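You operate a simulated robot arm through the tools that you are given. There is no shell and no other tool. Be economical: measure what you need, move in short steps, check, and stop when the job is done.

You are at the controls of a simulated two-armed robot. One attempt, no reset.

## Task
Pack the finished switch panel in its padded case.
Fine: throw the PUMP and TRIM toggles off, carry the panel in both hands onto the bubble wrap, shut the lid, then turn the latch.
Where things are to end (x, y in the base frame): switch panel within 30 mm of [710, -380].

The check looks at the end state, three seconds after you hand in, the way a careful person would. Anything else that was tipped, shoved, dropped, spilled or broken makes it a failure. A push-on lid holds only when it is set on centred and level and pressed home; a screw cap is set on level and turned clockwise until tight.

## Robot
Two 7-joint arms with two-finger parallel grippers on one trunk, on a base that drives. Base frame: it is fixed to the floor where the robot stands at the start and does not move with it; the origin is under the middle of the robot, x ahead of it, y to its left, z up. Lengths are in mm, angles in rad, forces in N, time in s.
The left shoulder is at the start at [50, 158, 1108], the right one opposite. With the tool pointing down near the work surface each hand reaches from about 220 to 660 mm from the robot's upright axis, wherever it stands, measured 20 degrees to its own side. Places, roughly: flaps toggle [400, -300, 900]; heat toggle [400, -300, 900]; lights toggle [400, -200, 900]; main toggle [400, -600, 900]; panel case latch [600, -700, 800]; panel case lid [800, -400, 1000]; pump toggle [500, -200, 900]; trim toggle [500, -400, 900]; wrap bed of the case [700, -400, 800]. Payload 3.91 kg a hand.
The TCP of each hand is the grasp point between the finger pads, 30 mm short of the fingertips. In the tool frame z runs along the fingers and y along their closing line. The gripper opens to 110 mm. The fingers are 20 mm wide and 10 mm thick; the gripper's body (48 by 112 mm) begins 55 mm behind the TCP.
Orientation is that of the tool frame in the base frame, as [roll, pitch, yaw] about the fixed x, y, z axes, in that order (R = Rz(yaw) Ry(pitch) Rx(roll)). With the fingers straight down and closing along the base's y, the tool's x points along the base's -x, its y along +y and its z along -z.

## Interface
- The arms move only by the tool jog_arm. It takes "left_targets", "right_targets" or both (then of equal length, played together; a hand with none holds still); each is a list that holds one entry, the list of rows, each a list of 7 numbers: the shift along the base's x, y, z in cm, then the turn, a rotation vector about the base's x, y, z in rad, then the opening, from 0 (shut) to 1 (fully open). In form: [[[dx, dy, dz, rx, ry, rz, claw], ...]]. A call has 1 to 20 rows; each row shifts and turns the commanded pose from where the row before left it. Rows are played at 5 a second. More than 50 mm and 0.15 rad between two rows, or a gripper value outside its range, and nothing of the call is played. Where a pose cannot be reached the arm comes as near as it can. A force on the tool above 90 N (or 10 N above the force at the start of the call, whichever is more), or a blocked arm, ends the call early, and 0.2 s more pass. The fingers move at their own pace (about 153 mm/s each) and stop on an object; they squeeze with about 23 N. The grip force told is the motor's: it shows also when the fingers shut on nothing. Time passes only in rows, and 0.2 s behind the last, so rows that do not move let the fingers close. The reply holds the time, the measured pose of the TCP, the force on the tool along the base axes, the opening and the grip force, in the units named above and with some noise, with the torque about the TCP (base axes, N m) and any sound that the robot's microphone picked up.
- Cameras (640 x 400 px; columns grow to the right, rows downward): "scene" is now at [120.4, -41.9, 1254.3]; the picture's right is [-0.47, -0.88, 0.00], its down [-0.43, 0.23, -0.87] and it looks along [0.77, -0.41, -0.49] (base axes); focal length 242 px, centre (320, 200). "left" rides on the left gripper at [72, -17, -103] in its tool frame; the picture's right is [0.23, 0.97, 0.00], its down [-0.76, 0.18, -0.62] and it looks along [-0.61, 0.14, 0.78] (tool axes); focal length 222 px, centre (320, 200). "right" rides on the right gripper at [72, 17, -103] in its tool frame; the picture's right is [-0.23, 0.97, 0.00], its down [-0.76, -0.18, -0.62] and it looks along [-0.61, -0.14, 0.78] (tool axes); focal length 222 px, centre (320, 200). There is no depth. A picture from a camera that has moved, and an enlarged one, comes with that camera's place and axes in the base frame and with its lens.
- capture(camera): a new picture of that camera. No time passes.
- slide_trunk(by): slides the trunk up (or, below 0, down) by that many mm; the arms and the scene camera ride with it, the base frame stays. It gives what a move gives, with no picture.
- steer(legs): drives the robot by 1 to 6 legs, each [ahead, turn to the left] in mm and rad, along the robot's own axes; the way and the turn of a leg run together, so that a leg with both is an arc; at most 1500 mm and 3.142 rad a leg. The arms and the cameras ride along, it lands a little off, and it stops where it bumps. It gives what a move gives.
- turn_head(pan, tilt): turns the head with the scene camera to pan (to the left, within 1.396 rad either way) and tilt (down, from -0.506 to 1.204), counted from straight ahead of the robot. It gives what a move gives.
- close_up(camera, box): a new picture of the part [left, top, right, bottom] of that camera's present view, enlarged. No time passes.
- sign_off(): hands the job in; it is judged then, once.

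Work in short steps. Places have to be worked out from the pictures, the camera data and where the tool is seen: move nearer, look again, correct. Check each grasp and each placing, and mend what went wrong. You have 120 turns and 108 pictures in all, those below and enlarged ones among them. Open the grippers and draw the arms clear of the work before you hand the job in, unless the task says otherwise; then end with one line.

The tools are called after "Emit:" as a command line: name --argument value ..., lists and objects as JSON in quotes. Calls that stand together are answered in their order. jog_arm: Moves the arms, as the interface text tells. Its arguments: {"type":"object","properties":{"left_targets":{"type":"array","items":{"type":"array","items":{"type":"array","items":{"type":"number"}}}},"right_targets":{"type":"array","items":{"type":"array","items":{"type":"array","items":{"type":"number"}}}}},"required":[]} The other tools are called the same way: slide_trunk (by) slides the trunk up or down; steer (legs) drives the base; turn_head (pan, tilt) turns the head that bears the scene camera; capture (camera) takes a picture; close_up (camera, box) takes an enlarged picture of a part of a camera's view; sign_off () hands the job in.

At the start:

```text
clock: 0.0
left_eef_pos: [401.8, -32.1, 1000.0]
left_tcp_rot: [3.142, 0.002, 3.141]
left_ft_force: [-0.2, -0.3, -0.7]
left_ft_torque: [0.0, 0.0, -0.03]
left_finger_gap: 110.2
left_finger_force: 0.0
right_eef_pos: [293.8, -359.4, 1000.3]
right_tcp_rot: [3.14, 0.0, -3.141]
right_ft_force: [0.8, 0.2, 0.2]
right_ft_torque: [-0.01, -0.01, 0.03]
right_finger_gap: 110.0
right_finger_force: 0.0
trunk travel left (down, up): [-350.0, 132.0]
robot x, y, heading: [-1.3, 0.5, 0.001]
head pan, tilt: [-0.492, 0.51]
```

scene: 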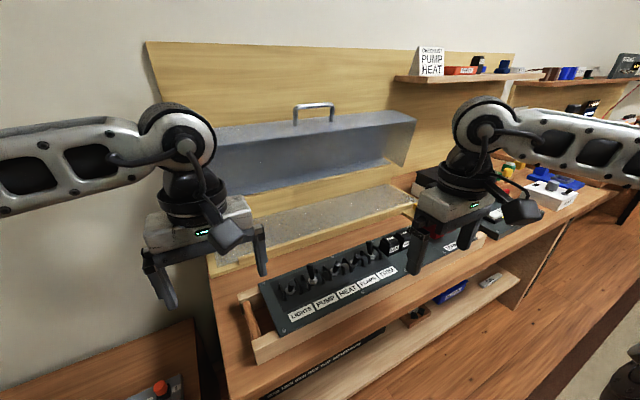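
right: 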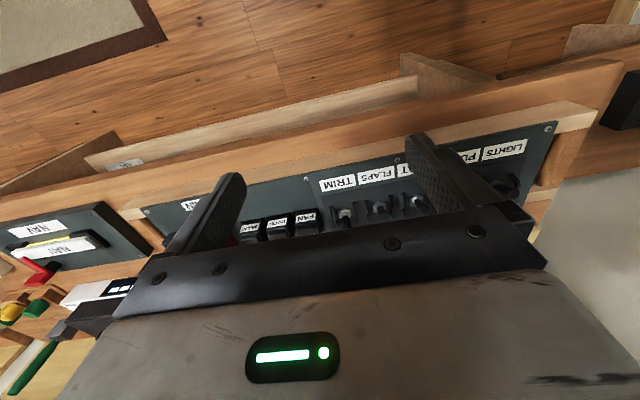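
left: 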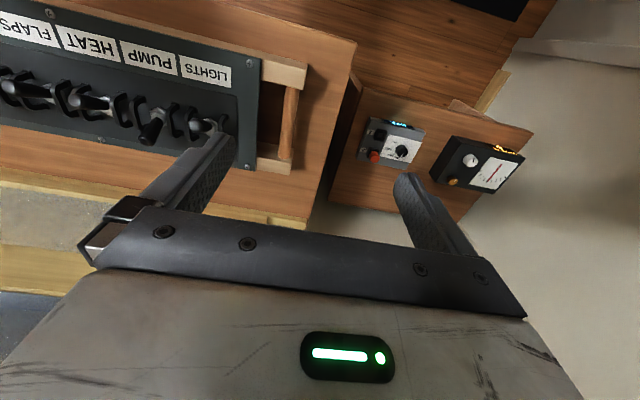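

The arms partly hide the panel; I take enlarged looks at the panel, sign and case before moving.

Emit:
close_up --camera "scene" --box '[210, 220, 500, 400]'

Emit:
close_up --camera "scene" --box '[380, 30, 540, 130]'

Emit:
close_up --camera "left" --box '[0, 0, 320, 200]'

```text
2.21 times, centred on (355, 310) of scene
camera zoom: at [120.4, -41.9, 1254.3], right [-0.47, -0.88, 0.0], down [-0.43, 0.23, -0.87], along [0.77, -0.41, -0.49], focal length 535 px, centre (243, -43)
```

zoom: 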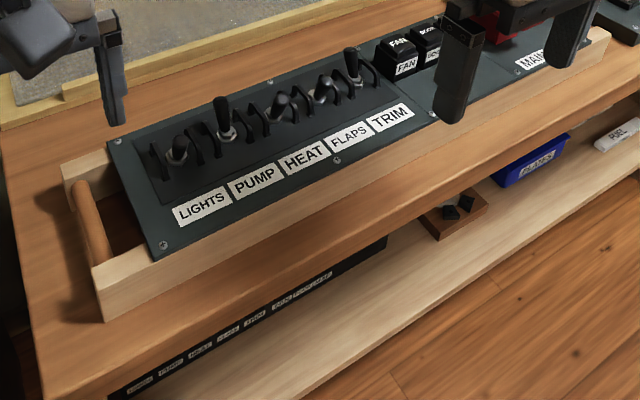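

```text
4.00 times, centred on (460, 80) of scene
camera zoom: at [120.4, -41.9, 1254.3], right [-0.47, -0.88, 0.0], down [-0.43, 0.23, -0.87], along [0.77, -0.41, -0.49], focal length 970 px, centre (-240, 680)
```

zoom: 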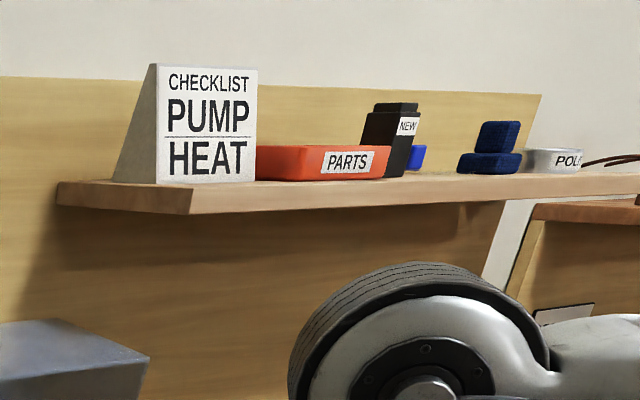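

```text
2.00 times, centred on (160, 100) of left
camera zoom: at [329.1, -49.3, 1103.9], right [-0.23, 0.97, 0.0], down [0.76, 0.18, 0.62], along [0.61, 0.14, -0.78], focal length 444 px, centre (640, 400)
```

zoom: 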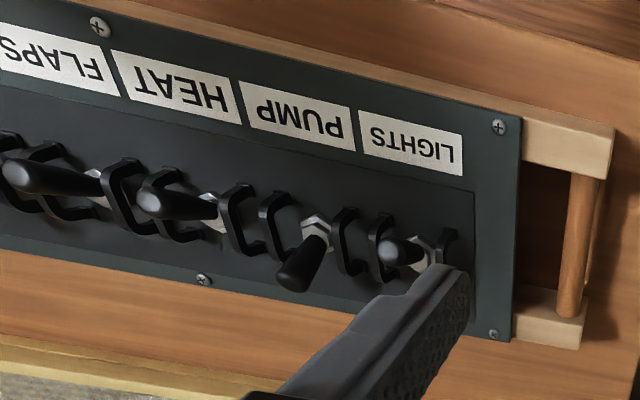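

PUMP and TRIM point away (+x) while the others lean toward the labels, so "off" is toward -x. Now I look closer at the case.

Emit:
close_up --camera "scene" --box '[190, 90, 450, 270]'

Emit:
close_up --camera "right" --box '[60, 60, 620, 260]'

Emit:
turn_head --pan -0.9 --tilt 0.6

Emit:
capture --camera "scene"

```text
2.22 times, centred on (320, 180) of scene
camera zoom: at [120.4, -41.9, 1254.3], right [-0.47, -0.88, 0.0], down [-0.43, 0.23, -0.87], along [0.77, -0.41, -0.49], focal length 539 px, centre (320, 244)
```

zoom: 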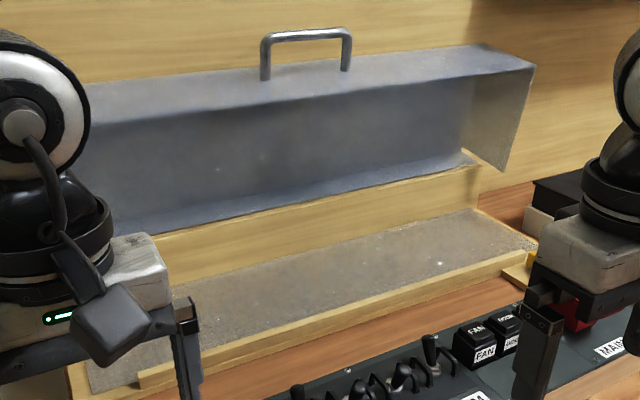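

```text
1.14 times, centred on (340, 160) of right
camera zoom: at [223.2, -344.0, 1102.8], right [0.23, 0.97, 0.0], down [0.76, -0.18, 0.62], along [0.61, -0.14, -0.78], focal length 254 px, centre (297, 246)
```

zoom: 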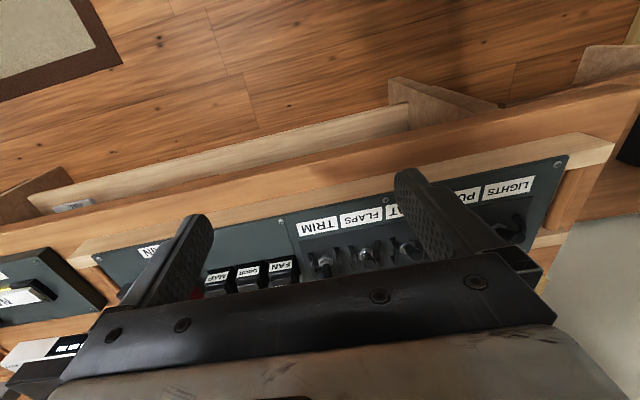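

```text
clock: 0.9
left_eef_pos: [401.6, -32.8, 1000.1]
left_tcp_rot: [3.141, 0.001, 3.141]
left_ft_force: [-0.6, 0.2, -0.1]
left_ft_torque: [-0.01, 0.03, -0.03]
left_finger_gap: 110.0
left_finger_force: 0.0
right_eef_pos: [295.1, -361.3, 1000.2]
right_tcp_rot: [-3.142, 0.0, -3.141]
right_ft_force: [-0.4, 1.1, 0.6]
right_ft_torque: [0.01, 0.0, 0.01]
right_finger_gap: 110.1
right_finger_force: 0.1
trunk travel left (down, up): [-350.0, 132.0]
robot x, y, heading: [4.3, 1.4, -0.0]
head pan, tilt: [-0.901, 0.6]
```

```text
99 pictures are left
camera scene: at [95.4, -68.2, 1246.2], right [-0.78, -0.62, 0.0], down [-0.35, 0.44, -0.83], along [0.51, -0.65, -0.56], focal length 242 px, centre (320, 200)
```

scene: 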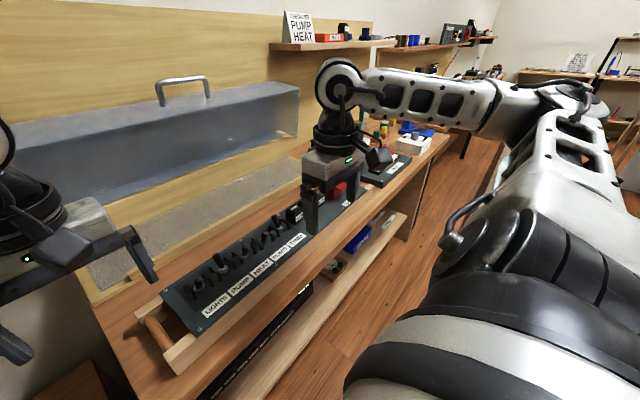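

The panel sits in a wooden tray with dowel handles at both ends (y≈-75 and ≈-610), so I want the robot centred around y≈-345. Hands are well above the table; I back off, turn right, drive, turn back.

Emit:
steer --legs '[[-150, 0], [0, -1.571], [345, 0], [0, 1.571]]'

Emit:
turn_head --pan 0.0 --tilt 0.5

Emit:
capture --camera "scene"

```text
clock: 11.6
left_eef_pos: [259.9, -387.8, 1000.3]
left_tcp_rot: [-3.141, 0.003, 3.11]
left_ft_force: [0.1, -0.5, 0.3]
left_ft_torque: [0.03, -0.02, 0.0]
left_finger_gap: 110.0
left_finger_force: 0.0
right_eef_pos: [139.2, -713.0, 1000.3]
right_tcp_rot: [-3.14, 0.001, 3.107]
right_ft_force: [0.8, 0.2, 0.0]
right_ft_torque: [-0.04, -0.03, 0.04]
right_finger_gap: 110.0
right_finger_force: 0.2
trunk travel left (down, up): [-350.0, 132.0]
robot x, y, heading: [-140.9, -344.0, -0.037]
head pan, tilt: [-0.901, 0.6]
```

```text
clock: 12.8
left_eef_pos: [258.2, -388.9, 1000.8]
left_tcp_rot: [-3.141, 0.002, 3.109]
left_ft_force: [-0.3, -1.1, 0.8]
left_ft_torque: [-0.01, 0.0, -0.01]
left_finger_gap: 110.2
left_finger_force: 0.0
right_eef_pos: [139.6, -713.6, 999.4]
right_tcp_rot: [-3.141, -0.001, 3.107]
right_ft_force: [0.3, 0.0, -0.1]
right_ft_torque: [0.01, 0.05, 0.03]
right_finger_gap: 110.1
right_finger_force: 0.0
trunk travel left (down, up): [-350.0, 132.0]
robot x, y, heading: [-141.6, -345.4, -0.032]
head pan, tilt: [0.0, 0.499]
```

```text
98 pictures are left
camera scene: at [-11.2, -346.7, 1255.3], right [-0.03, -1.0, 0.0], down [-0.48, 0.02, -0.88], along [0.88, -0.03, -0.48], focal length 242 px, centre (320, 200)
```

scene: 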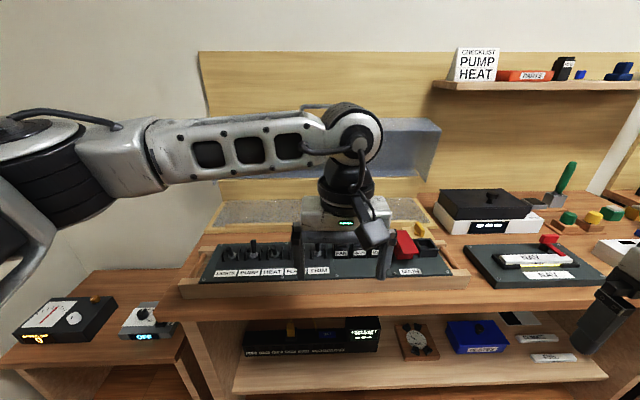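

The left hand blocks the view; I straighten the heading and move the left hand ~30 cm to the left.

Emit:
jog_arm --left_targets '[[[0, 4.5, 0, 0, 0, 0, 1], [0, 4.5, 0, 0, 0, 0, 1], [0, 4.5, 0, 0, 0, 0, 1], [0, 4.5, 0, 0, 0, 0, 1], [0, 4.5, 0, 0, 0, 0, 1], [0, 4.5, 0, 0, 0, 0, 1], [0, 4.5, 0, 0, 0, 0, 1]]]'

Emit:
steer --legs '[[0, 0.033]]'

Emit:
capture --camera "scene"

Emit:
close_up --camera "scene" --box '[170, 190, 490, 390]'

Emit:
close_up --camera "scene" --box '[170, 90, 490, 290]'

```text
clock: 14.4
left_eef_pos: [259.6, -71.0, 1003.2]
left_tcp_rot: [-3.141, 0.004, 3.106]
left_ft_force: [-0.2, -1.1, 0.5]
left_ft_torque: [-0.01, 0.01, 0.02]
left_finger_gap: 110.0
left_finger_force: 0.1
right_eef_pos: [140.3, -713.2, 999.5]
right_tcp_rot: [3.141, 0.001, 3.106]
right_ft_force: [0.7, -0.2, -0.3]
right_ft_torque: [0.02, -0.02, 0.0]
right_finger_gap: 110.0
right_finger_force: 0.0
trunk travel left (down, up): [-350.0, 132.0]
robot x, y, heading: [-143.7, -343.6, -0.034]
head pan, tilt: [0.0, 0.499]
```

```text
clock: 15.1
left_eef_pos: [251.7, -58.8, 1003.1]
left_tcp_rot: [3.141, 0.001, 3.141]
left_ft_force: [0.3, -0.1, -0.2]
left_ft_torque: [0.0, 0.03, 0.02]
left_finger_gap: 110.0
left_finger_force: 0.0
right_eef_pos: [151.7, -704.5, 999.2]
right_tcp_rot: [3.141, 0.0, 3.14]
right_ft_force: [-0.8, 0.0, 0.4]
right_ft_torque: [0.01, 0.02, -0.03]
right_finger_gap: 109.7
right_finger_force: 0.0
trunk travel left (down, up): [-350.0, 132.0]
robot x, y, heading: [-143.2, -344.1, -0.003]
head pan, tilt: [0.0, 0.499]
```

```text
97 pictures are left
camera scene: at [-11.1, -342.2, 1255.2], right [0.0, -1.0, 0.0], down [-0.48, 0.0, -0.88], along [0.88, 0.0, -0.48], focal length 242 px, centre (320, 200)
```

scene: 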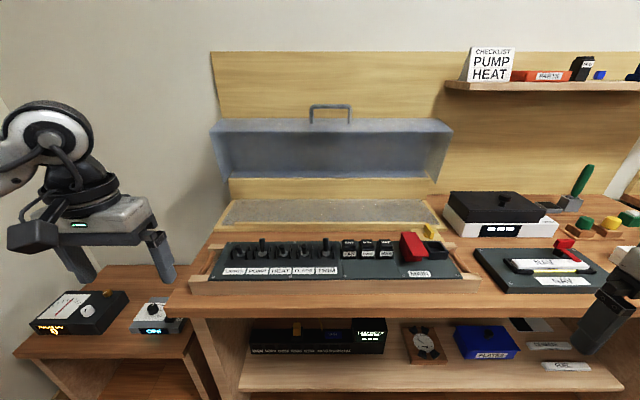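

```text
2.00 times, centred on (330, 290) of scene
camera zoom: at [-11.1, -342.2, 1255.2], right [0.0, -1.0, 0.0], down [-0.48, 0.0, -0.88], along [0.88, 0.0, -0.48], focal length 485 px, centre (300, 20)
```

zoom: 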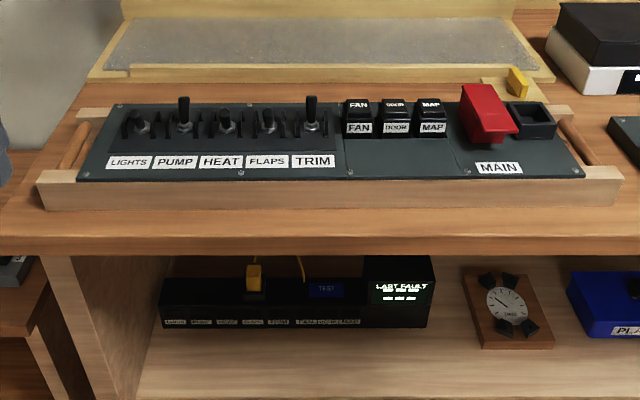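

```text
2.00 times, centred on (330, 190) of scene
camera zoom: at [-11.1, -342.2, 1255.2], right [0.0, -1.0, 0.0], down [-0.48, 0.0, -0.88], along [0.88, 0.0, -0.48], focal length 485 px, centre (300, 220)
```

zoom: 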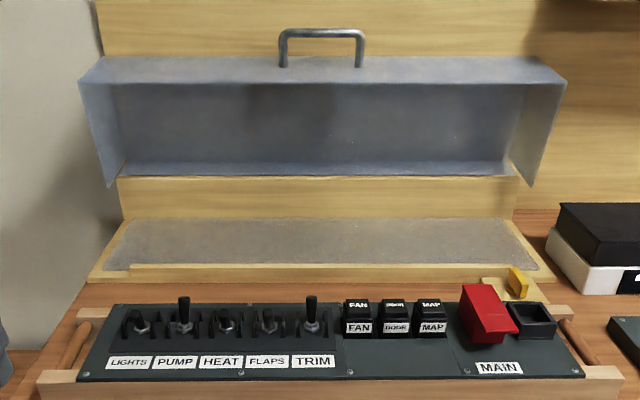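

The panel top is at z≈847, PUMP lever base ≈(448,-199), TRIM ≈(448,-356), dowels at y≈-67 and ≈-685 (tray centre y≈-376). I drive forward to x≈0, y≈-376.

Emit:
steer --legs '[[0, -0.22], [147, 0], [0, 0.222]]'

Emit:
capture --camera "scene"

Emit:
capture --camera "left"

```text
clock: 18.1
left_eef_pos: [387.7, -83.9, 1004.1]
left_tcp_rot: [3.14, 0.003, -3.128]
left_ft_force: [0.7, 0.1, 1.0]
left_ft_torque: [0.0, 0.01, 0.02]
left_finger_gap: 109.9
left_finger_force: 0.1
right_eef_pos: [297.3, -730.7, 1000.0]
right_tcp_rot: [-3.141, 0.001, -3.128]
right_ft_force: [0.2, 1.2, -0.2]
right_ft_torque: [0.01, 0.01, 0.04]
right_finger_gap: 110.3
right_finger_force: 0.0
trunk travel left (down, up): [-350.0, 132.0]
robot x, y, heading: [-2.4, -371.5, 0.01]
head pan, tilt: [0.0, 0.499]
```

```text
94 pictures are left
camera scene: at [129.4, -370.9, 1255.2], right [0.01, -1.0, 0.0], down [-0.48, -0.01, -0.88], along [0.88, 0.01, -0.48], focal length 242 px, centre (320, 200)
```

scene: 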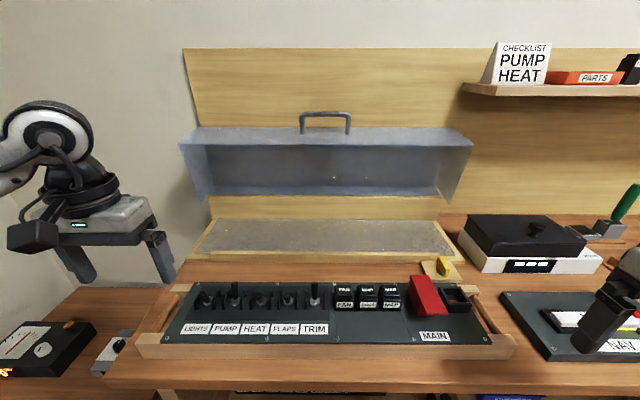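

```text
93 pictures are left
camera left: at [314.9, -102.2, 1107.3], right [-0.24, 0.97, 0.0], down [0.76, 0.19, 0.62], along [0.61, 0.15, -0.78], focal length 222 px, centre (320, 200)
```

left: 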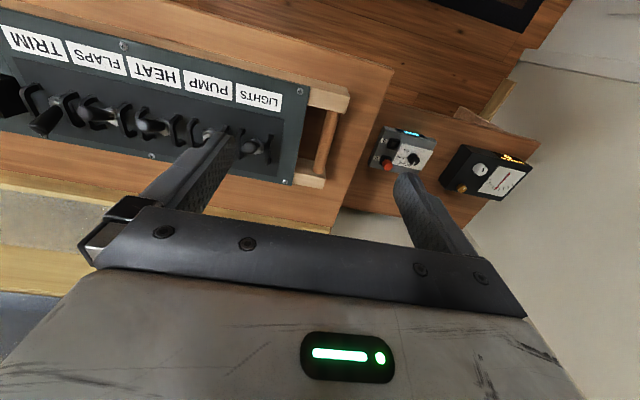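

Next I bring the left hand, closed, to a spot behind (+x of) the PUMP lever, still above it.

Emit:
jog_arm --left_targets '[[[2.8, -2.9, 0, 0, 0, -0.013, 0], [2.8, -2.9, 0, 0, 0, 0, 0], [2.8, -2.9, -2, 0, 0, 0, 0], [2.8, -2.8, -3, 0, 0, 0, 0], [0, 0, -1, 0, 0, 0, 0]]]'

Emit:
close_up --camera "scene" --box '[150, 230, 390, 380]'

Emit:
capture --camera "left"

```text
clock: 19.2
left_eef_pos: [499.7, -200.4, 944.9]
left_tcp_rot: [-3.141, 0.002, 3.141]
left_ft_force: [0.4, 0.5, 0.0]
left_ft_torque: [0.01, -0.02, 0.0]
left_finger_gap: 0.0
left_finger_force: 23.1
right_eef_pos: [297.9, -729.4, 999.6]
right_tcp_rot: [-3.141, 0.001, -3.129]
right_ft_force: [0.0, 0.5, 0.0]
right_ft_torque: [0.0, -0.03, 0.01]
right_finger_gap: 109.9
right_finger_force: 0.0
trunk travel left (down, up): [-350.0, 132.0]
robot x, y, heading: [-3.6, -372.3, 0.006]
head pan, tilt: [0.0, 0.499]
```

```text
2.67 times, centred on (270, 305) of scene
camera zoom: at [129.4, -370.9, 1255.3], right [0.01, -1.0, 0.0], down [-0.48, -0.01, -0.88], along [0.88, 0.01, -0.48], focal length 647 px, centre (453, -80)
```

zoom: 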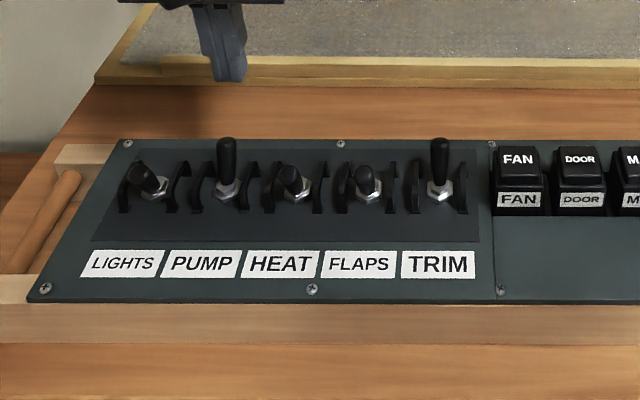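

```text
91 pictures are left
camera left: at [427.7, -216.8, 1048.6], right [-0.23, 0.97, 0.0], down [0.76, 0.18, 0.63], along [0.61, 0.14, -0.78], focal length 222 px, centre (320, 200)
```

left: 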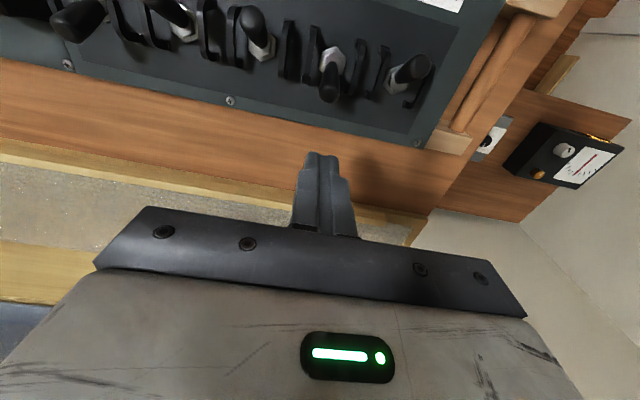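

PUMP lever tip is at about (465,-202,888). I lower the closed fingertips to z≈873 behind it, then push toward -x in small steps.

Emit:
jog_arm --left_targets '[[[0, -0.1, -2, 0, 0, 0, 0], [0, 0, -2.2, 0, 0, 0, 0], [-1, 0, 0, 0, 0, 0, 0], [-1, 0, 0, 0, 0, 0, 0], [-0.7, 0, 0, 0, 0, 0, 0], [-0.7, 0, 0, 0, 0, 0, 0], [-0.6, 0, 0, 0, 0, 0, 0]]]'

Emit:
close_up --camera "scene" --box '[150, 230, 390, 380]'

```text
clock: 20.9
left_eef_pos: [460.5, -202.1, 901.3]
left_tcp_rot: [-3.14, -0.001, 3.138]
left_ft_force: [0.7, -0.4, 0.0]
left_ft_torque: [-0.05, -0.01, 0.03]
left_finger_gap: 0.0
left_finger_force: 23.7
right_eef_pos: [296.2, -730.6, 1001.2]
right_tcp_rot: [3.141, -0.001, -3.129]
right_ft_force: [0.0, -0.2, 0.7]
right_ft_torque: [0.02, 0.01, -0.01]
right_finger_gap: 109.8
right_finger_force: 0.0
trunk travel left (down, up): [-350.0, 132.0]
robot x, y, heading: [-0.8, -373.9, 0.01]
head pan, tilt: [0.0, 0.499]
```

```text
2.67 times, centred on (270, 305) of scene
camera zoom: at [129.3, -371.1, 1255.3], right [0.01, -1.0, 0.0], down [-0.48, -0.01, -0.88], along [0.88, 0.01, -0.48], focal length 647 px, centre (453, -80)
```

zoom: 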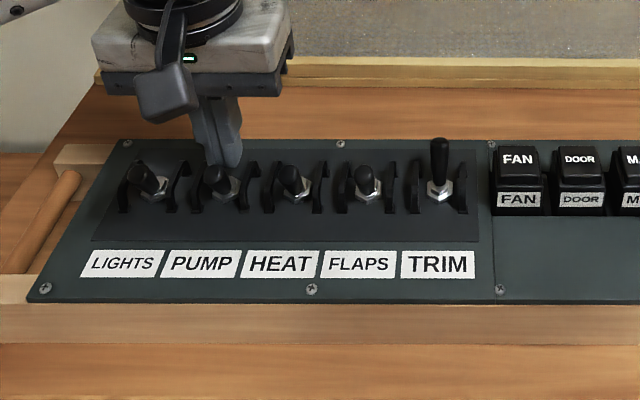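

PUMP flipped. I back off, lift, and move over behind TRIM (y≈-358).

Emit:
jog_arm --left_targets '[[[2, 0, 0, 0, 0, 0, 0], [2, 0, 0.5, 0, 0, 0, 0], [0, 0, 4, 0, 0, 0, 0], [0, -4, 0, 0, 0, 0, 0], [0, -4, 0, 0, 0, 0, 0], [0, -4, 0, 0, 0, 0, 0], [0, -3.6, 0, 0, 0, 0, 0], [0, 0, 0, 0, 0, 0, 0]]]'

Emit:
close_up --camera "scene" --box '[150, 230, 390, 380]'

```text
clock: 22.6
left_eef_pos: [498.9, -356.4, 948.2]
left_tcp_rot: [-3.14, 0.003, -3.141]
left_ft_force: [-0.4, -0.6, 0.5]
left_ft_torque: [-0.04, 0.0, -0.01]
left_finger_gap: 0.0
left_finger_force: 22.6
right_eef_pos: [296.6, -730.7, 1000.5]
right_tcp_rot: [3.142, -0.001, -3.129]
right_ft_force: [-0.5, -0.2, 0.1]
right_ft_torque: [0.01, 0.02, 0.02]
right_finger_gap: 109.9
right_finger_force: 0.0
trunk travel left (down, up): [-350.0, 132.0]
robot x, y, heading: [-2.6, -372.2, 0.012]
head pan, tilt: [0.0, 0.499]
```

```text
2.67 times, centred on (270, 305) of scene
camera zoom: at [129.3, -370.9, 1255.3], right [0.01, -1.0, 0.0], down [-0.48, -0.01, -0.88], along [0.88, 0.01, -0.48], focal length 647 px, centre (453, -80)
```

zoom: 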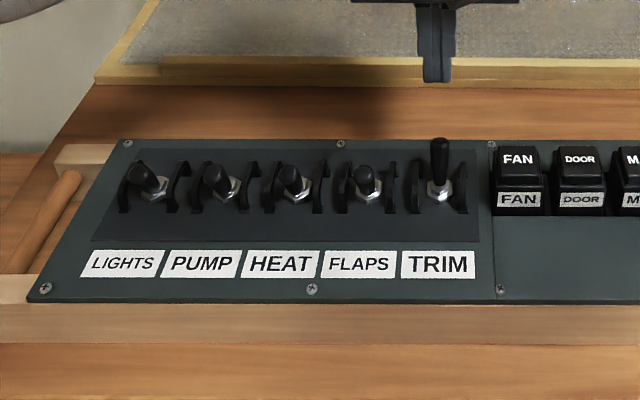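

PUMP stays off. TRIM lever is ~3 mm further right; same descent and push.

Emit:
jog_arm --left_targets '[[[0, -0.3, -2.2, 0, 0, 0, 0], [0, 0, -2.4, 0, 0, 0, 0], [-1, 0, 0, 0, 0, 0, 0], [-1, 0, 0, 0, 0, 0, 0], [-0.7, 0, 0, 0, 0, 0, 0], [-0.7, 0, 0, 0, 0, 0, 0], [-0.6, 0, 0, 0, 0, 0, 0], [2, 0, 0, 0, 0, 0, 0], [2, 0, 0.5, 0, 0, 0, 0], [0, 0, 4.5, 0, 0, 0, 0], [0, 4.5, 0, 0, 0, 0, 0], [0, 4.5, 0, 0, 0, 0, 0], [0, 4.5, 0, 0, 0, 0, 0]]]'

Emit:
close_up --camera "scene" --box '[150, 230, 390, 380]'

```text
clock: 25.4
left_eef_pos: [495.7, -223.6, 951.6]
left_tcp_rot: [3.142, 0.002, 3.141]
left_ft_force: [-0.2, 0.1, 0.7]
left_ft_torque: [-0.02, 0.01, 0.0]
left_finger_gap: 0.0
left_finger_force: 23.0
right_eef_pos: [296.3, -730.3, 1000.0]
right_tcp_rot: [-3.141, 0.0, -3.128]
right_ft_force: [0.4, -0.1, -0.9]
right_ft_torque: [0.03, -0.02, 0.0]
right_finger_gap: 109.9
right_finger_force: 0.1
trunk travel left (down, up): [-350.0, 132.0]
robot x, y, heading: [-6.4, -375.9, 0.019]
head pan, tilt: [0.0, 0.499]
```

```text
2.67 times, centred on (270, 305) of scene
camera zoom: at [129.3, -370.6, 1255.3], right [0.01, -1.0, 0.0], down [-0.48, -0.01, -0.88], along [0.88, 0.01, -0.48], focal length 647 px, centre (453, -80)
```

zoom: 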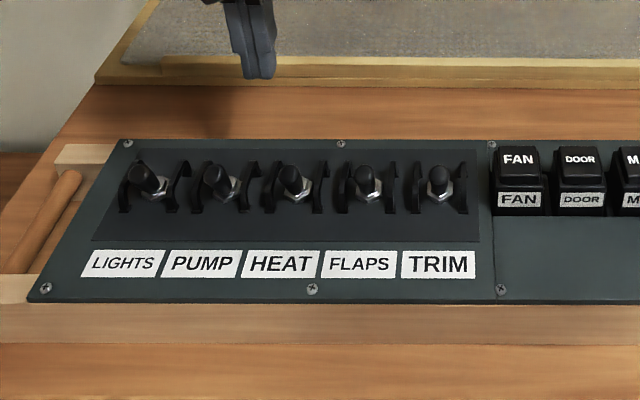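

All five toggles are now off. Next I bring both hands above the dowels (≈(430,-78) and ≈(430,-685)) and look with the wrist cameras.

Emit:
jog_arm --left_targets '[[[-1.65, 3.7, 0.2, 0, 0, 0, 0], [-1.65, 3.7, 0.2, 0, 0, 0, 0], [-1.65, 3.7, 0.2, 0, 0, 0, 0], [-1.65, 3.7, 0.2, 0, 0, 0, 0.4], [0, 0, 0, 0, 0, 0, 0.4]]]' --right_targets '[[[3.4, 1.1, -1, 0, 0, -0.013, 0.4], [3.4, 1.1, -1, 0, 0, 0, 0.4], [3.4, 1.1, -1, 0, 0, 0, 0.4], [3.4, 1.1, -1, 0, 0, 0, 0.4], [0, 0, 0, 0, 0, 0, 0.4]]]'

Emit:
capture --camera "scene"

Emit:
capture --camera "left"

Emit:
capture --camera "right"

```text
clock: 26.6
left_eef_pos: [435.7, -78.5, 959.5]
left_tcp_rot: [-3.141, 0.002, 3.14]
left_ft_force: [-0.8, -0.3, 0.0]
left_ft_torque: [0.0, -0.01, 0.02]
left_finger_gap: 44.0
left_finger_force: 0.1
right_eef_pos: [431.9, -684.4, 957.3]
right_tcp_rot: [3.141, 0.001, -3.141]
right_ft_force: [0.0, -0.3, 0.5]
right_ft_torque: [0.0, 0.03, 0.0]
right_finger_gap: 44.0
right_finger_force: 0.1
trunk travel left (down, up): [-350.0, 132.0]
robot x, y, heading: [-1.2, -374.6, 0.011]
head pan, tilt: [0.0, 0.499]
```

```text
87 pictures are left
camera scene: at [129.4, -371.3, 1255.3], right [0.01, -1.0, 0.0], down [-0.48, -0.01, -0.88], along [0.88, 0.01, -0.48], focal length 242 px, centre (320, 200)
```

scene: 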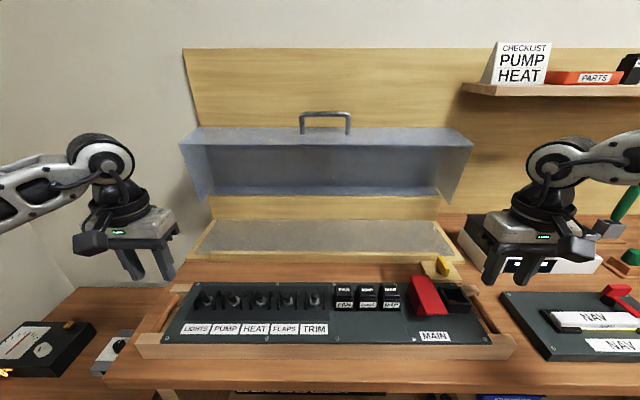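

```text
86 pictures are left
camera left: at [362.4, -95.0, 1061.8], right [-0.23, 0.97, 0.0], down [0.76, 0.18, 0.62], along [0.61, 0.14, -0.78], focal length 222 px, centre (320, 200)
```

left: 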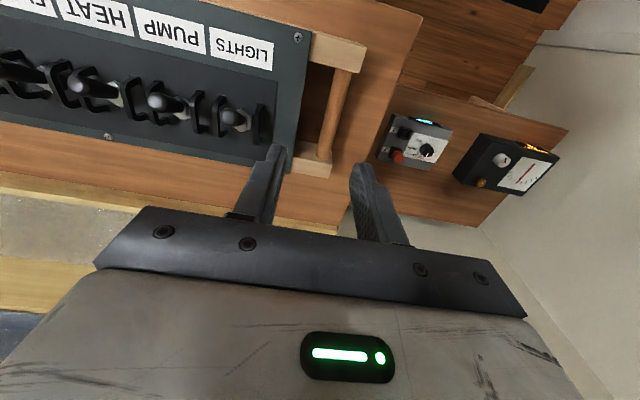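

```text
85 pictures are left
camera right: at [360.6, -668.0, 1060.1], right [0.23, 0.97, 0.0], down [0.76, -0.18, 0.62], along [0.61, -0.14, -0.78], focal length 222 px, centre (320, 200)
```

right: 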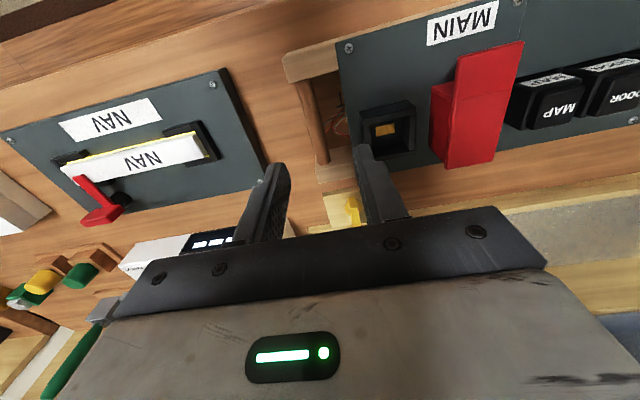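

Triangulating gives the dowel axes at about y=-62 and y=-692, z≈825, x≈395–480. I align and lower to z≈880 to look again.

Emit:
jog_arm --left_targets '[[[0.1, 0.8, -2, 0, 0, 0, 0.4], [0.1, 0.8, -2, 0, 0, 0, 0.4], [0, 0, -2, 0, 0, 0, 0.4], [0, 0, -2, 0, 0, 0, 0.4], [0, 0, 0, 0, 0, 0, 0.4]]]' --right_targets '[[[0.3, -0.4, -2, 0, 0, 0, 0.4], [0.3, -0.4, -2, 0, 0, 0, 0.4], [0, 0, -2, 0, 0, 0, 0.4], [0, 0, -1.8, 0, 0, 0, 0.4], [0, 0, 0, 0, 0, 0, 0.4]]]'

Emit:
capture --camera "scene"

Emit:
capture --camera "left"

Emit:
capture --camera "right"

```text
clock: 27.9
left_eef_pos: [434.9, -62.5, 878.5]
left_tcp_rot: [-3.142, 0.001, 3.141]
left_ft_force: [0.0, -1.2, -0.6]
left_ft_torque: [0.0, -0.01, 0.02]
left_finger_gap: 43.9
left_finger_force: 0.1
right_eef_pos: [439.6, -693.8, 881.4]
right_tcp_rot: [-3.141, 0.0, 3.14]
right_ft_force: [0.3, 0.4, -0.1]
right_ft_torque: [0.01, 0.02, 0.03]
right_finger_gap: 44.1
right_finger_force: 0.1
trunk travel left (down, up): [-350.0, 132.0]
robot x, y, heading: [-2.7, -371.9, 0.018]
head pan, tilt: [0.0, 0.499]
```

```text
84 pictures are left
camera scene: at [129.3, -371.1, 1255.3], right [0.01, -1.0, 0.0], down [-0.48, -0.01, -0.88], along [0.88, 0.01, -0.48], focal length 242 px, centre (320, 200)
```

scene: 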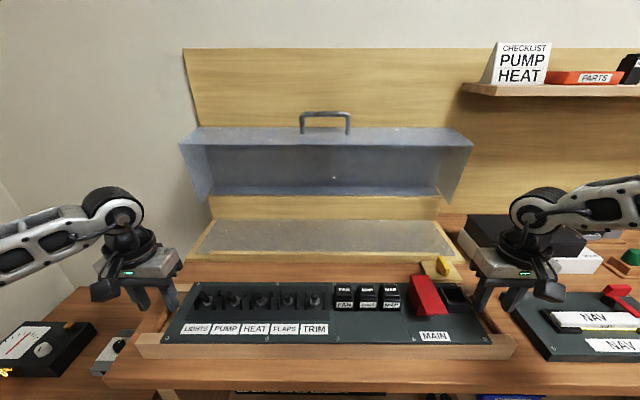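

```text
83 pictures are left
camera left: at [361.5, -79.5, 982.7], right [-0.23, 0.97, 0.0], down [0.76, 0.18, 0.62], along [0.61, 0.14, -0.78], focal length 222 px, centre (320, 200)
```

left: 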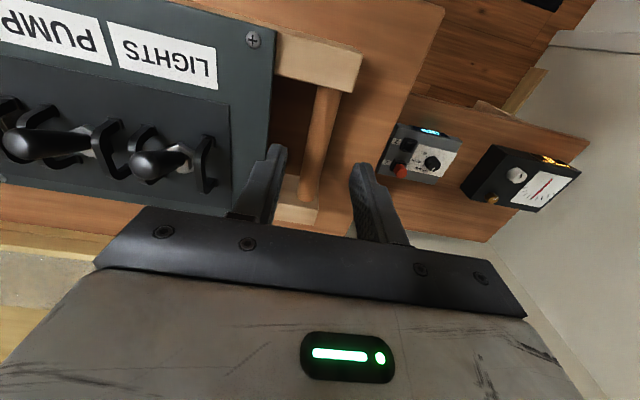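

```text
82 pictures are left
camera right: at [367.1, -677.6, 983.6], right [0.23, 0.97, 0.0], down [0.76, -0.18, 0.62], along [0.61, -0.14, -0.78], focal length 222 px, centre (320, 200)
```

right: 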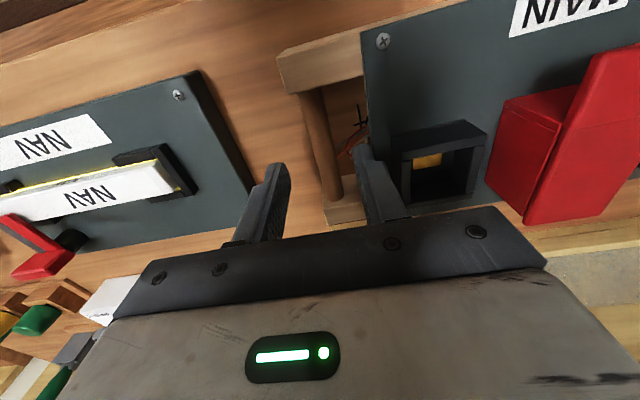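

Both hands need ~3 mm inward shift. Before gripping I raise both hands a little and look down at the base/table gap, since I will need to drive closer for the placing.

Emit:
jog_arm --left_targets '[[[0.3, -0.3, 4, 0, 0, 0, 0.4], [0, 0, 2, 0, 0, 0, 0.4]]]' --right_targets '[[[0, 0.3, 4, 0, 0, 0, 0.4], [0, 0, 2, 0, 0, 0, 0.4]]]'

Emit:
turn_head --pan 0.0 --tilt 1.2

Emit:
capture --camera "scene"

```text
clock: 28.4
left_eef_pos: [438.7, -64.7, 942.4]
left_tcp_rot: [-3.14, 0.0, -3.141]
left_ft_force: [-0.4, -0.3, -0.3]
left_ft_torque: [0.02, 0.01, 0.01]
left_finger_gap: 44.1
left_finger_force: 0.1
right_eef_pos: [437.9, -688.9, 938.4]
right_tcp_rot: [-3.141, -0.001, 3.14]
right_ft_force: [1.3, -0.2, -0.1]
right_ft_torque: [0.04, 0.02, 0.0]
right_finger_gap: 44.1
right_finger_force: 0.1
trunk travel left (down, up): [-350.0, 132.0]
robot x, y, heading: [0.4, -374.4, 0.011]
head pan, tilt: [0.0, 0.499]
```

```text
clock: 29.5
left_eef_pos: [438.6, -65.2, 941.7]
left_tcp_rot: [-3.141, 0.0, 3.14]
left_ft_force: [0.2, -0.6, 0.2]
left_ft_torque: [0.0, 0.05, 0.02]
left_finger_gap: 44.0
left_finger_force: 0.1
right_eef_pos: [439.4, -688.7, 939.7]
right_tcp_rot: [-3.141, 0.0, 3.139]
right_ft_force: [1.0, 0.6, -0.5]
right_ft_torque: [-0.01, 0.02, 0.02]
right_finger_gap: 44.1
right_finger_force: 0.2
trunk travel left (down, up): [-350.0, 132.0]
robot x, y, heading: [-2.2, -371.2, 0.011]
head pan, tilt: [0.0, 1.201]
```

```text
81 pictures are left
camera scene: at [94.3, -371.5, 1201.6], right [0.01, -1.0, 0.0], down [-0.93, -0.01, -0.36], along [0.36, 0.0, -0.93], focal length 242 px, centre (320, 200)
```

scene: 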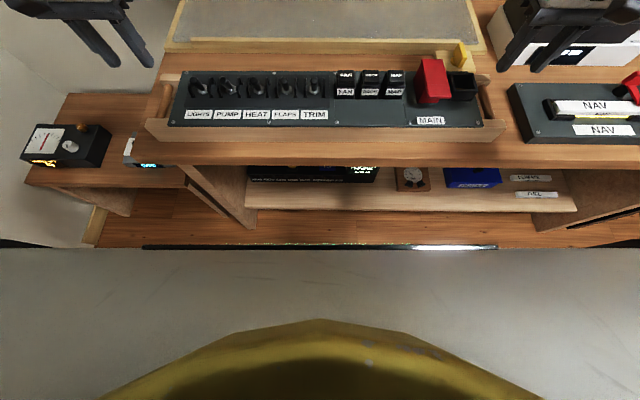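

There appears to be ~80+ mm between the base front and the table's legs/shelf. I drive ahead 60 mm while the hands are above everything, and re-aim the head.

Emit:
steer --legs '[[60, -0.011]]'

Emit:
turn_head --pan 0.0 --tilt 0.75

Emit:
capture --camera "scene"

Emit:
capture --camera "right"

```text
clock: 30.5
left_eef_pos: [502.6, -68.5, 942.2]
left_tcp_rot: [3.141, 0.002, 3.132]
left_ft_force: [-0.2, -0.2, -0.9]
left_ft_torque: [0.02, 0.0, -0.04]
left_finger_gap: 43.7
left_finger_force: 0.1
right_eef_pos: [495.5, -693.9, 938.0]
right_tcp_rot: [3.141, -0.001, 3.131]
right_ft_force: [-0.1, 0.4, -0.1]
right_ft_torque: [-0.03, 0.0, -0.05]
right_finger_gap: 44.1
right_finger_force: 0.1
trunk travel left (down, up): [-350.0, 132.0]
robot x, y, heading: [58.3, -373.0, -0.001]
head pan, tilt: [0.0, 1.201]
```

```text
clock: 31.4
left_eef_pos: [501.8, -68.2, 943.3]
left_tcp_rot: [3.141, 0.002, 3.131]
left_ft_force: [0.5, 0.8, -0.1]
left_ft_torque: [0.01, 0.01, 0.02]
left_finger_gap: 44.0
left_finger_force: 0.1
right_eef_pos: [497.2, -693.0, 938.1]
right_tcp_rot: [-3.141, 0.0, 3.13]
right_ft_force: [0.1, 0.0, -0.1]
right_ft_torque: [-0.02, 0.01, -0.01]
right_finger_gap: 43.8
right_finger_force: 0.0
trunk travel left (down, up): [-350.0, 132.0]
robot x, y, heading: [58.9, -372.1, 0.005]
head pan, tilt: [0.0, 0.75]
```

```text
80 pictures are left
camera scene: at [181.7, -371.9, 1233.2], right [0.0, -1.0, 0.0], down [-0.68, 0.0, -0.73], along [0.73, 0.0, -0.68], focal length 242 px, centre (320, 200)
```

scene: 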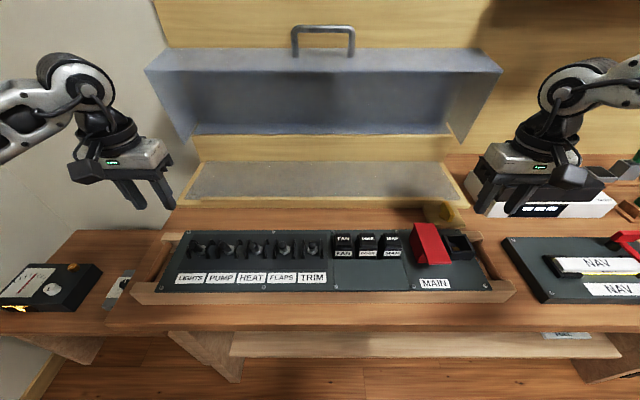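

```text
79 pictures are left
camera right: at [424.7, -675.2, 1042.0], right [0.24, 0.97, 0.0], down [0.76, -0.19, 0.62], along [0.61, -0.15, -0.78], focal length 222 px, centre (320, 200)
```

right: 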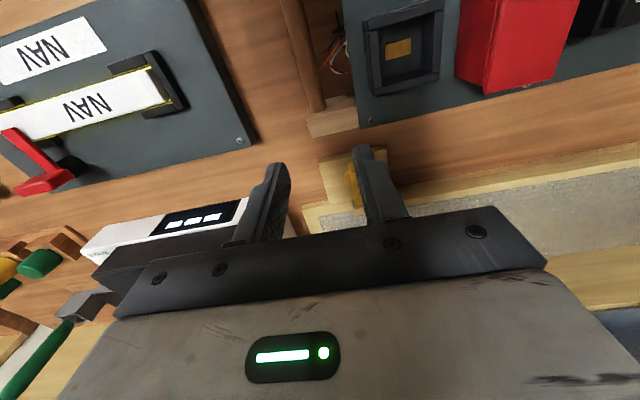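

Drove fine without a bump. I zoom at the case bed to measure its clear area.

Emit:
close_up --camera "scene" --box '[150, 120, 310, 220]'

Emit:
close_up --camera "scene" --box '[380, 120, 540, 220]'

```text
4.00 times, centred on (230, 170) of scene
camera zoom: at [181.7, -371.9, 1233.2], right [0.0, -1.0, 0.0], down [-0.68, 0.0, -0.73], along [0.73, 0.0, -0.68], focal length 970 px, centre (680, 320)
```

zoom: 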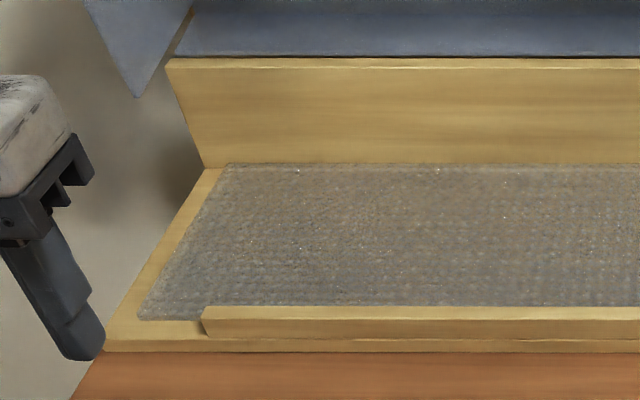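

```text
4.00 times, centred on (460, 170) of scene
camera zoom: at [181.7, -371.9, 1233.2], right [0.0, -1.0, 0.0], down [-0.68, 0.0, -0.73], along [0.73, 0.0, -0.68], focal length 970 px, centre (-240, 320)
```

zoom: 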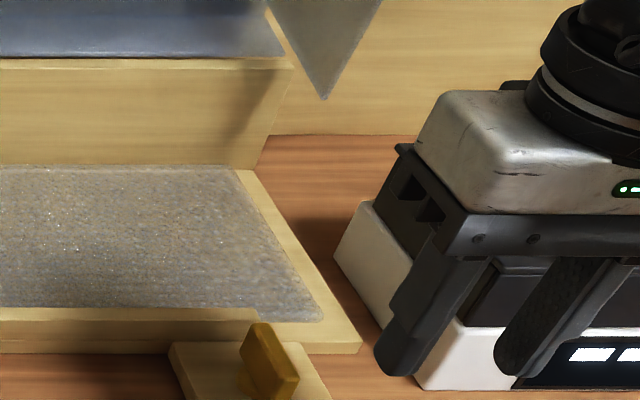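

The case has a low front lip (x≈621–633, top z≈824), back wall at x≈809 up to z≈890 with the lid hinged there. I check how tall the red MAIN guard is, since the lid must shut over it.

Emit:
close_up --camera "scene" --box '[380, 200, 540, 300]'

Emit:
close_up --camera "right" --box '[320, 0, 640, 200]'

Emit:
capture --camera "left"

```text
4.00 times, centred on (460, 250) of scene
camera zoom: at [181.7, -371.9, 1233.2], right [0.0, -1.0, 0.0], down [-0.68, 0.0, -0.73], along [0.73, 0.0, -0.68], focal length 970 px, centre (-240, 0)
```

zoom: 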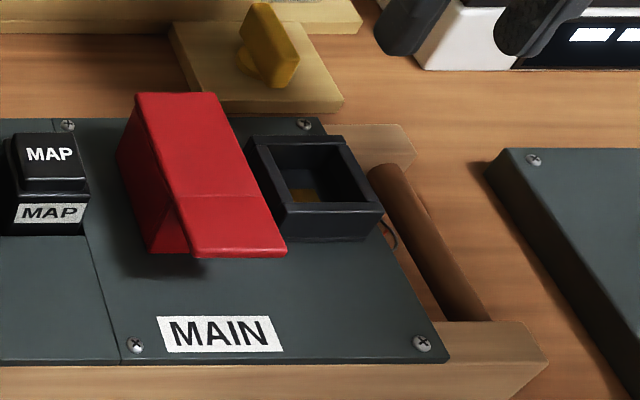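

```text
2.00 times, centred on (480, 100) of right
camera zoom: at [424.7, -675.2, 1042.0], right [0.24, 0.97, 0.0], down [0.76, -0.19, 0.62], along [0.61, -0.15, -0.78], focal length 444 px, centre (0, 400)
```

zoom: 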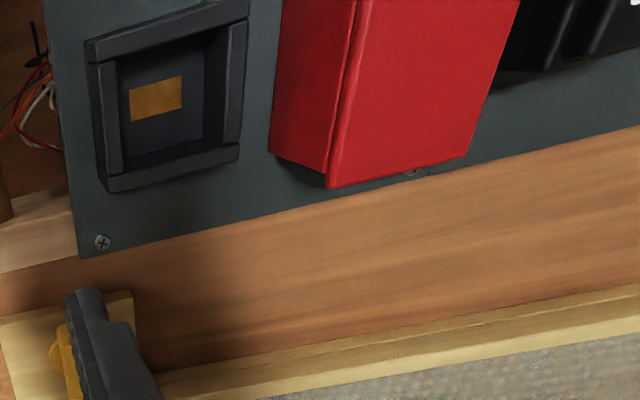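

```text
74 pictures are left
camera left: at [428.8, -85.0, 1046.0], right [-0.22, 0.98, 0.0], down [0.76, 0.17, 0.62], along [0.61, 0.14, -0.78], focal length 222 px, centre (320, 200)
```

left: 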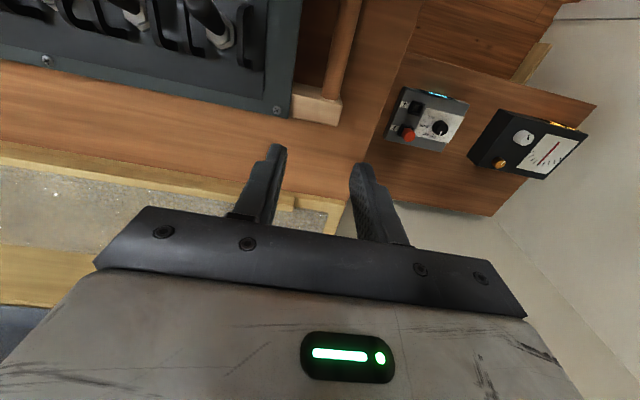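

The red guard is shut and only ~46 mm above the panel, fine. I move both hands back over the dowels (x≈441, y≈-66/-690), tilting the fingers 0.35 rad forward to gain reach later, then lower to z≈880.

Emit:
jog_arm --left_targets '[[[-2, 0.1, 0, 0, -0.117, 0.003, 0.4], [-2, 0.1, 0, 0, -0.117, 0.003, 0.4], [-2.1, 0, 0, 0, -0.117, 0.003, 0.4], [0, 0, -3, 0, 0, 0, 0.4], [0, 0, -3.2, 0, 0, 0, 0.4], [0, 0, 0, 0, 0, 0, 0.4]]]' --right_targets '[[[-1.9, 0.1, 0, 0, -0.117, 0.003, 0.4], [-1.9, 0.1, 0, 0, -0.117, 0.003, 0.4], [-1.8, 0.1, 0, 0, -0.117, 0.003, 0.4], [0, 0, -3, 0, 0, 0, 0.4], [0, 0, -2.8, 0, 0, 0, 0.4], [0, 0, 0, 0, 0, 0, 0.4]]]'

Emit:
capture --camera "left"

Emit:
capture --camera "right"

Emit:
capture --camera "scene"

```text
clock: 32.8
left_eef_pos: [441.9, -67.2, 881.6]
left_tcp_rot: [3.139, 0.36, 3.14]
left_ft_force: [-2.4, -0.5, 14.1]
left_ft_torque: [-0.42, 0.0, -0.07]
left_finger_gap: 44.3
left_finger_force: 0.2
right_eef_pos: [439.0, -688.5, 882.7]
right_tcp_rot: [3.136, 0.357, -3.142]
right_ft_force: [-3.5, -2.3, 17.1]
right_ft_torque: [0.53, 0.06, 0.09]
right_finger_gap: 43.7
right_finger_force: 0.0
trunk travel left (down, up): [-350.0, 132.0]
robot x, y, heading: [59.6, -374.0, 0.003]
head pan, tilt: [0.0, 0.75]
```

```text
73 pictures are left
camera left: at [337.2, -83.5, 953.6], right [-0.21, 0.97, -0.08], down [0.49, 0.18, 0.85], along [0.84, 0.14, -0.52], focal length 222 px, centre (320, 200)
```

left: 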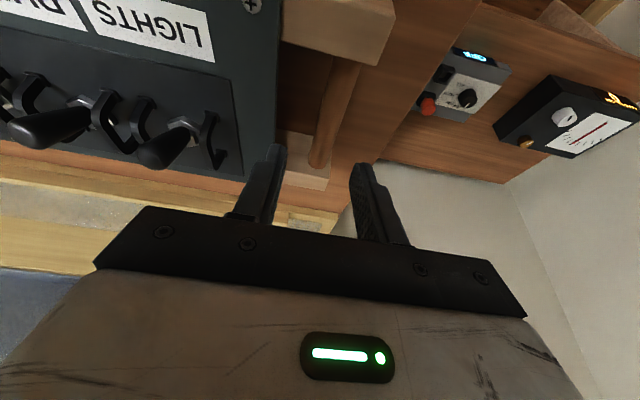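

```text
72 pictures are left
camera right: at [335.0, -672.1, 952.9], right [0.21, 0.97, 0.08], down [0.49, -0.18, 0.85], along [0.84, -0.14, -0.52], focal length 222 px, centre (320, 200)
```

right: 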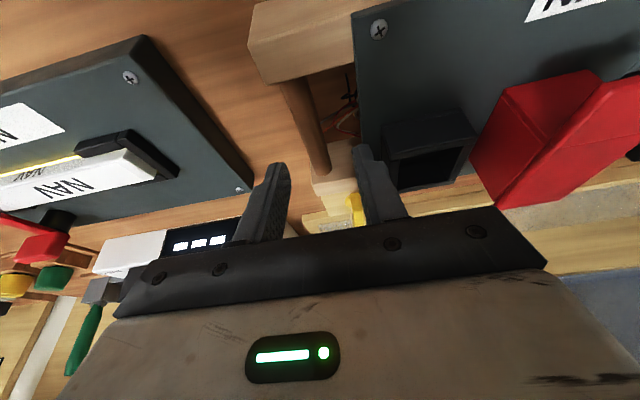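

```text
71 pictures are left
camera scene: at [179.2, -371.8, 1234.2], right [0.0, -1.0, 0.0], down [-0.68, 0.0, -0.73], along [0.73, 0.0, -0.68], focal length 242 px, centre (320, 200)
```

scene: 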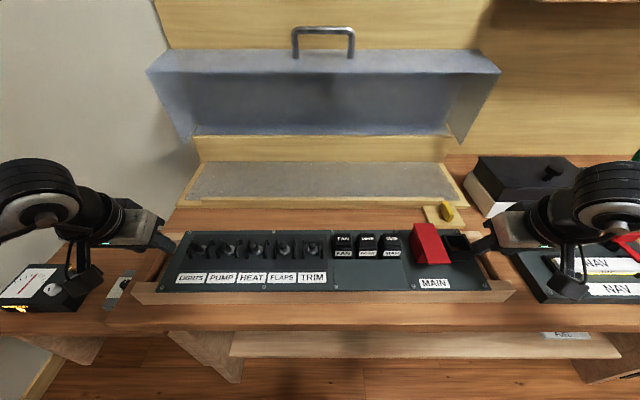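

Both wrists feel ~15 N upward: the inner fingers are touching the panel's end edges. I lift 1 cm, narrow the opening to ~31 mm, then descend in small steps.

Emit:
jog_arm --left_targets '[[[0, 0, 1, 0, 0, 0, 0.28], [0, 0, 0, 0, 0, 0, 0.28]]]' --right_targets '[[[0, 0, 1, 0, 0, 0, 0.28], [0, 0, 0, 0, 0, 0, 0.28]]]'

Emit:
jog_arm --left_targets '[[[0, 0, -1, 0, 0, 0, 0.28], [0, 0, -1, 0, 0, 0, 0.28], [0, 0, 0, 0, 0, 0, 0.28]]]' --right_targets '[[[0, 0, -1, 0, 0, 0, 0.28], [0, 0, -1, 0, 0, 0, 0.28], [0, 0, 0, 0, 0, 0, 0.28]]]'

Emit:
close_up --camera "left" --box '[200, 40, 440, 190]'

Emit:
close_up --camera "right" --box '[200, 40, 440, 190]'

```text
clock: 33.4
left_eef_pos: [442.0, -65.8, 889.6]
left_tcp_rot: [3.14, 0.35, 3.14]
left_ft_force: [0.2, 0.2, -0.2]
left_ft_torque: [0.01, -0.01, 0.02]
left_finger_gap: 30.8
left_finger_force: 0.1
right_eef_pos: [439.5, -689.9, 890.1]
right_tcp_rot: [3.141, 0.349, -3.141]
right_ft_force: [-0.3, -0.8, 0.0]
right_ft_torque: [-0.02, 0.02, 0.0]
right_finger_gap: 30.5
right_finger_force: 0.1
trunk travel left (down, up): [-350.0, 132.0]
robot x, y, heading: [57.6, -368.0, 0.005]
head pan, tilt: [0.0, 0.75]
```

```text
clock: 34.2
left_eef_pos: [441.4, -65.4, 871.5]
left_tcp_rot: [3.139, 0.353, 3.14]
left_ft_force: [-0.8, -0.2, 0.4]
left_ft_torque: [0.0, -0.03, -0.01]
left_finger_gap: 30.8
left_finger_force: 0.1
right_eef_pos: [440.4, -689.5, 872.4]
right_tcp_rot: [3.14, 0.351, 3.14]
right_ft_force: [0.3, 1.0, -0.5]
right_ft_torque: [-0.01, -0.01, 0.01]
right_finger_gap: 30.9
right_finger_force: 0.1
trunk travel left (down, up): [-350.0, 132.0]
robot x, y, heading: [60.9, -374.1, 0.001]
head pan, tilt: [0.0, 0.75]
```

```text
2.67 times, centred on (320, 115) of left
camera zoom: at [336.6, -82.7, 943.1], right [-0.21, 0.97, -0.08], down [0.5, 0.18, 0.85], along [0.84, 0.14, -0.52], focal length 592 px, centre (320, 427)
```

zoom: 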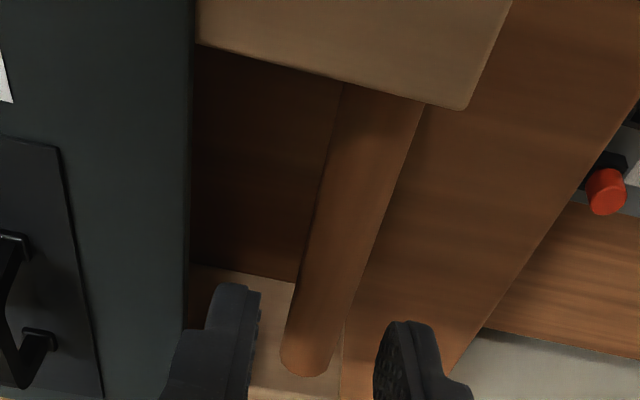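

```text
2.67 times, centred on (320, 115) of right
camera zoom: at [336.7, -673.3, 943.3], right [0.21, 0.97, 0.08], down [0.5, -0.18, 0.85], along [0.84, -0.14, -0.53], focal length 592 px, centre (320, 427)
```

zoom: 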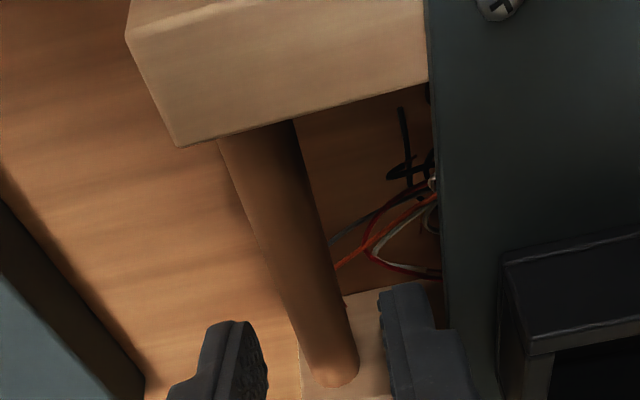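

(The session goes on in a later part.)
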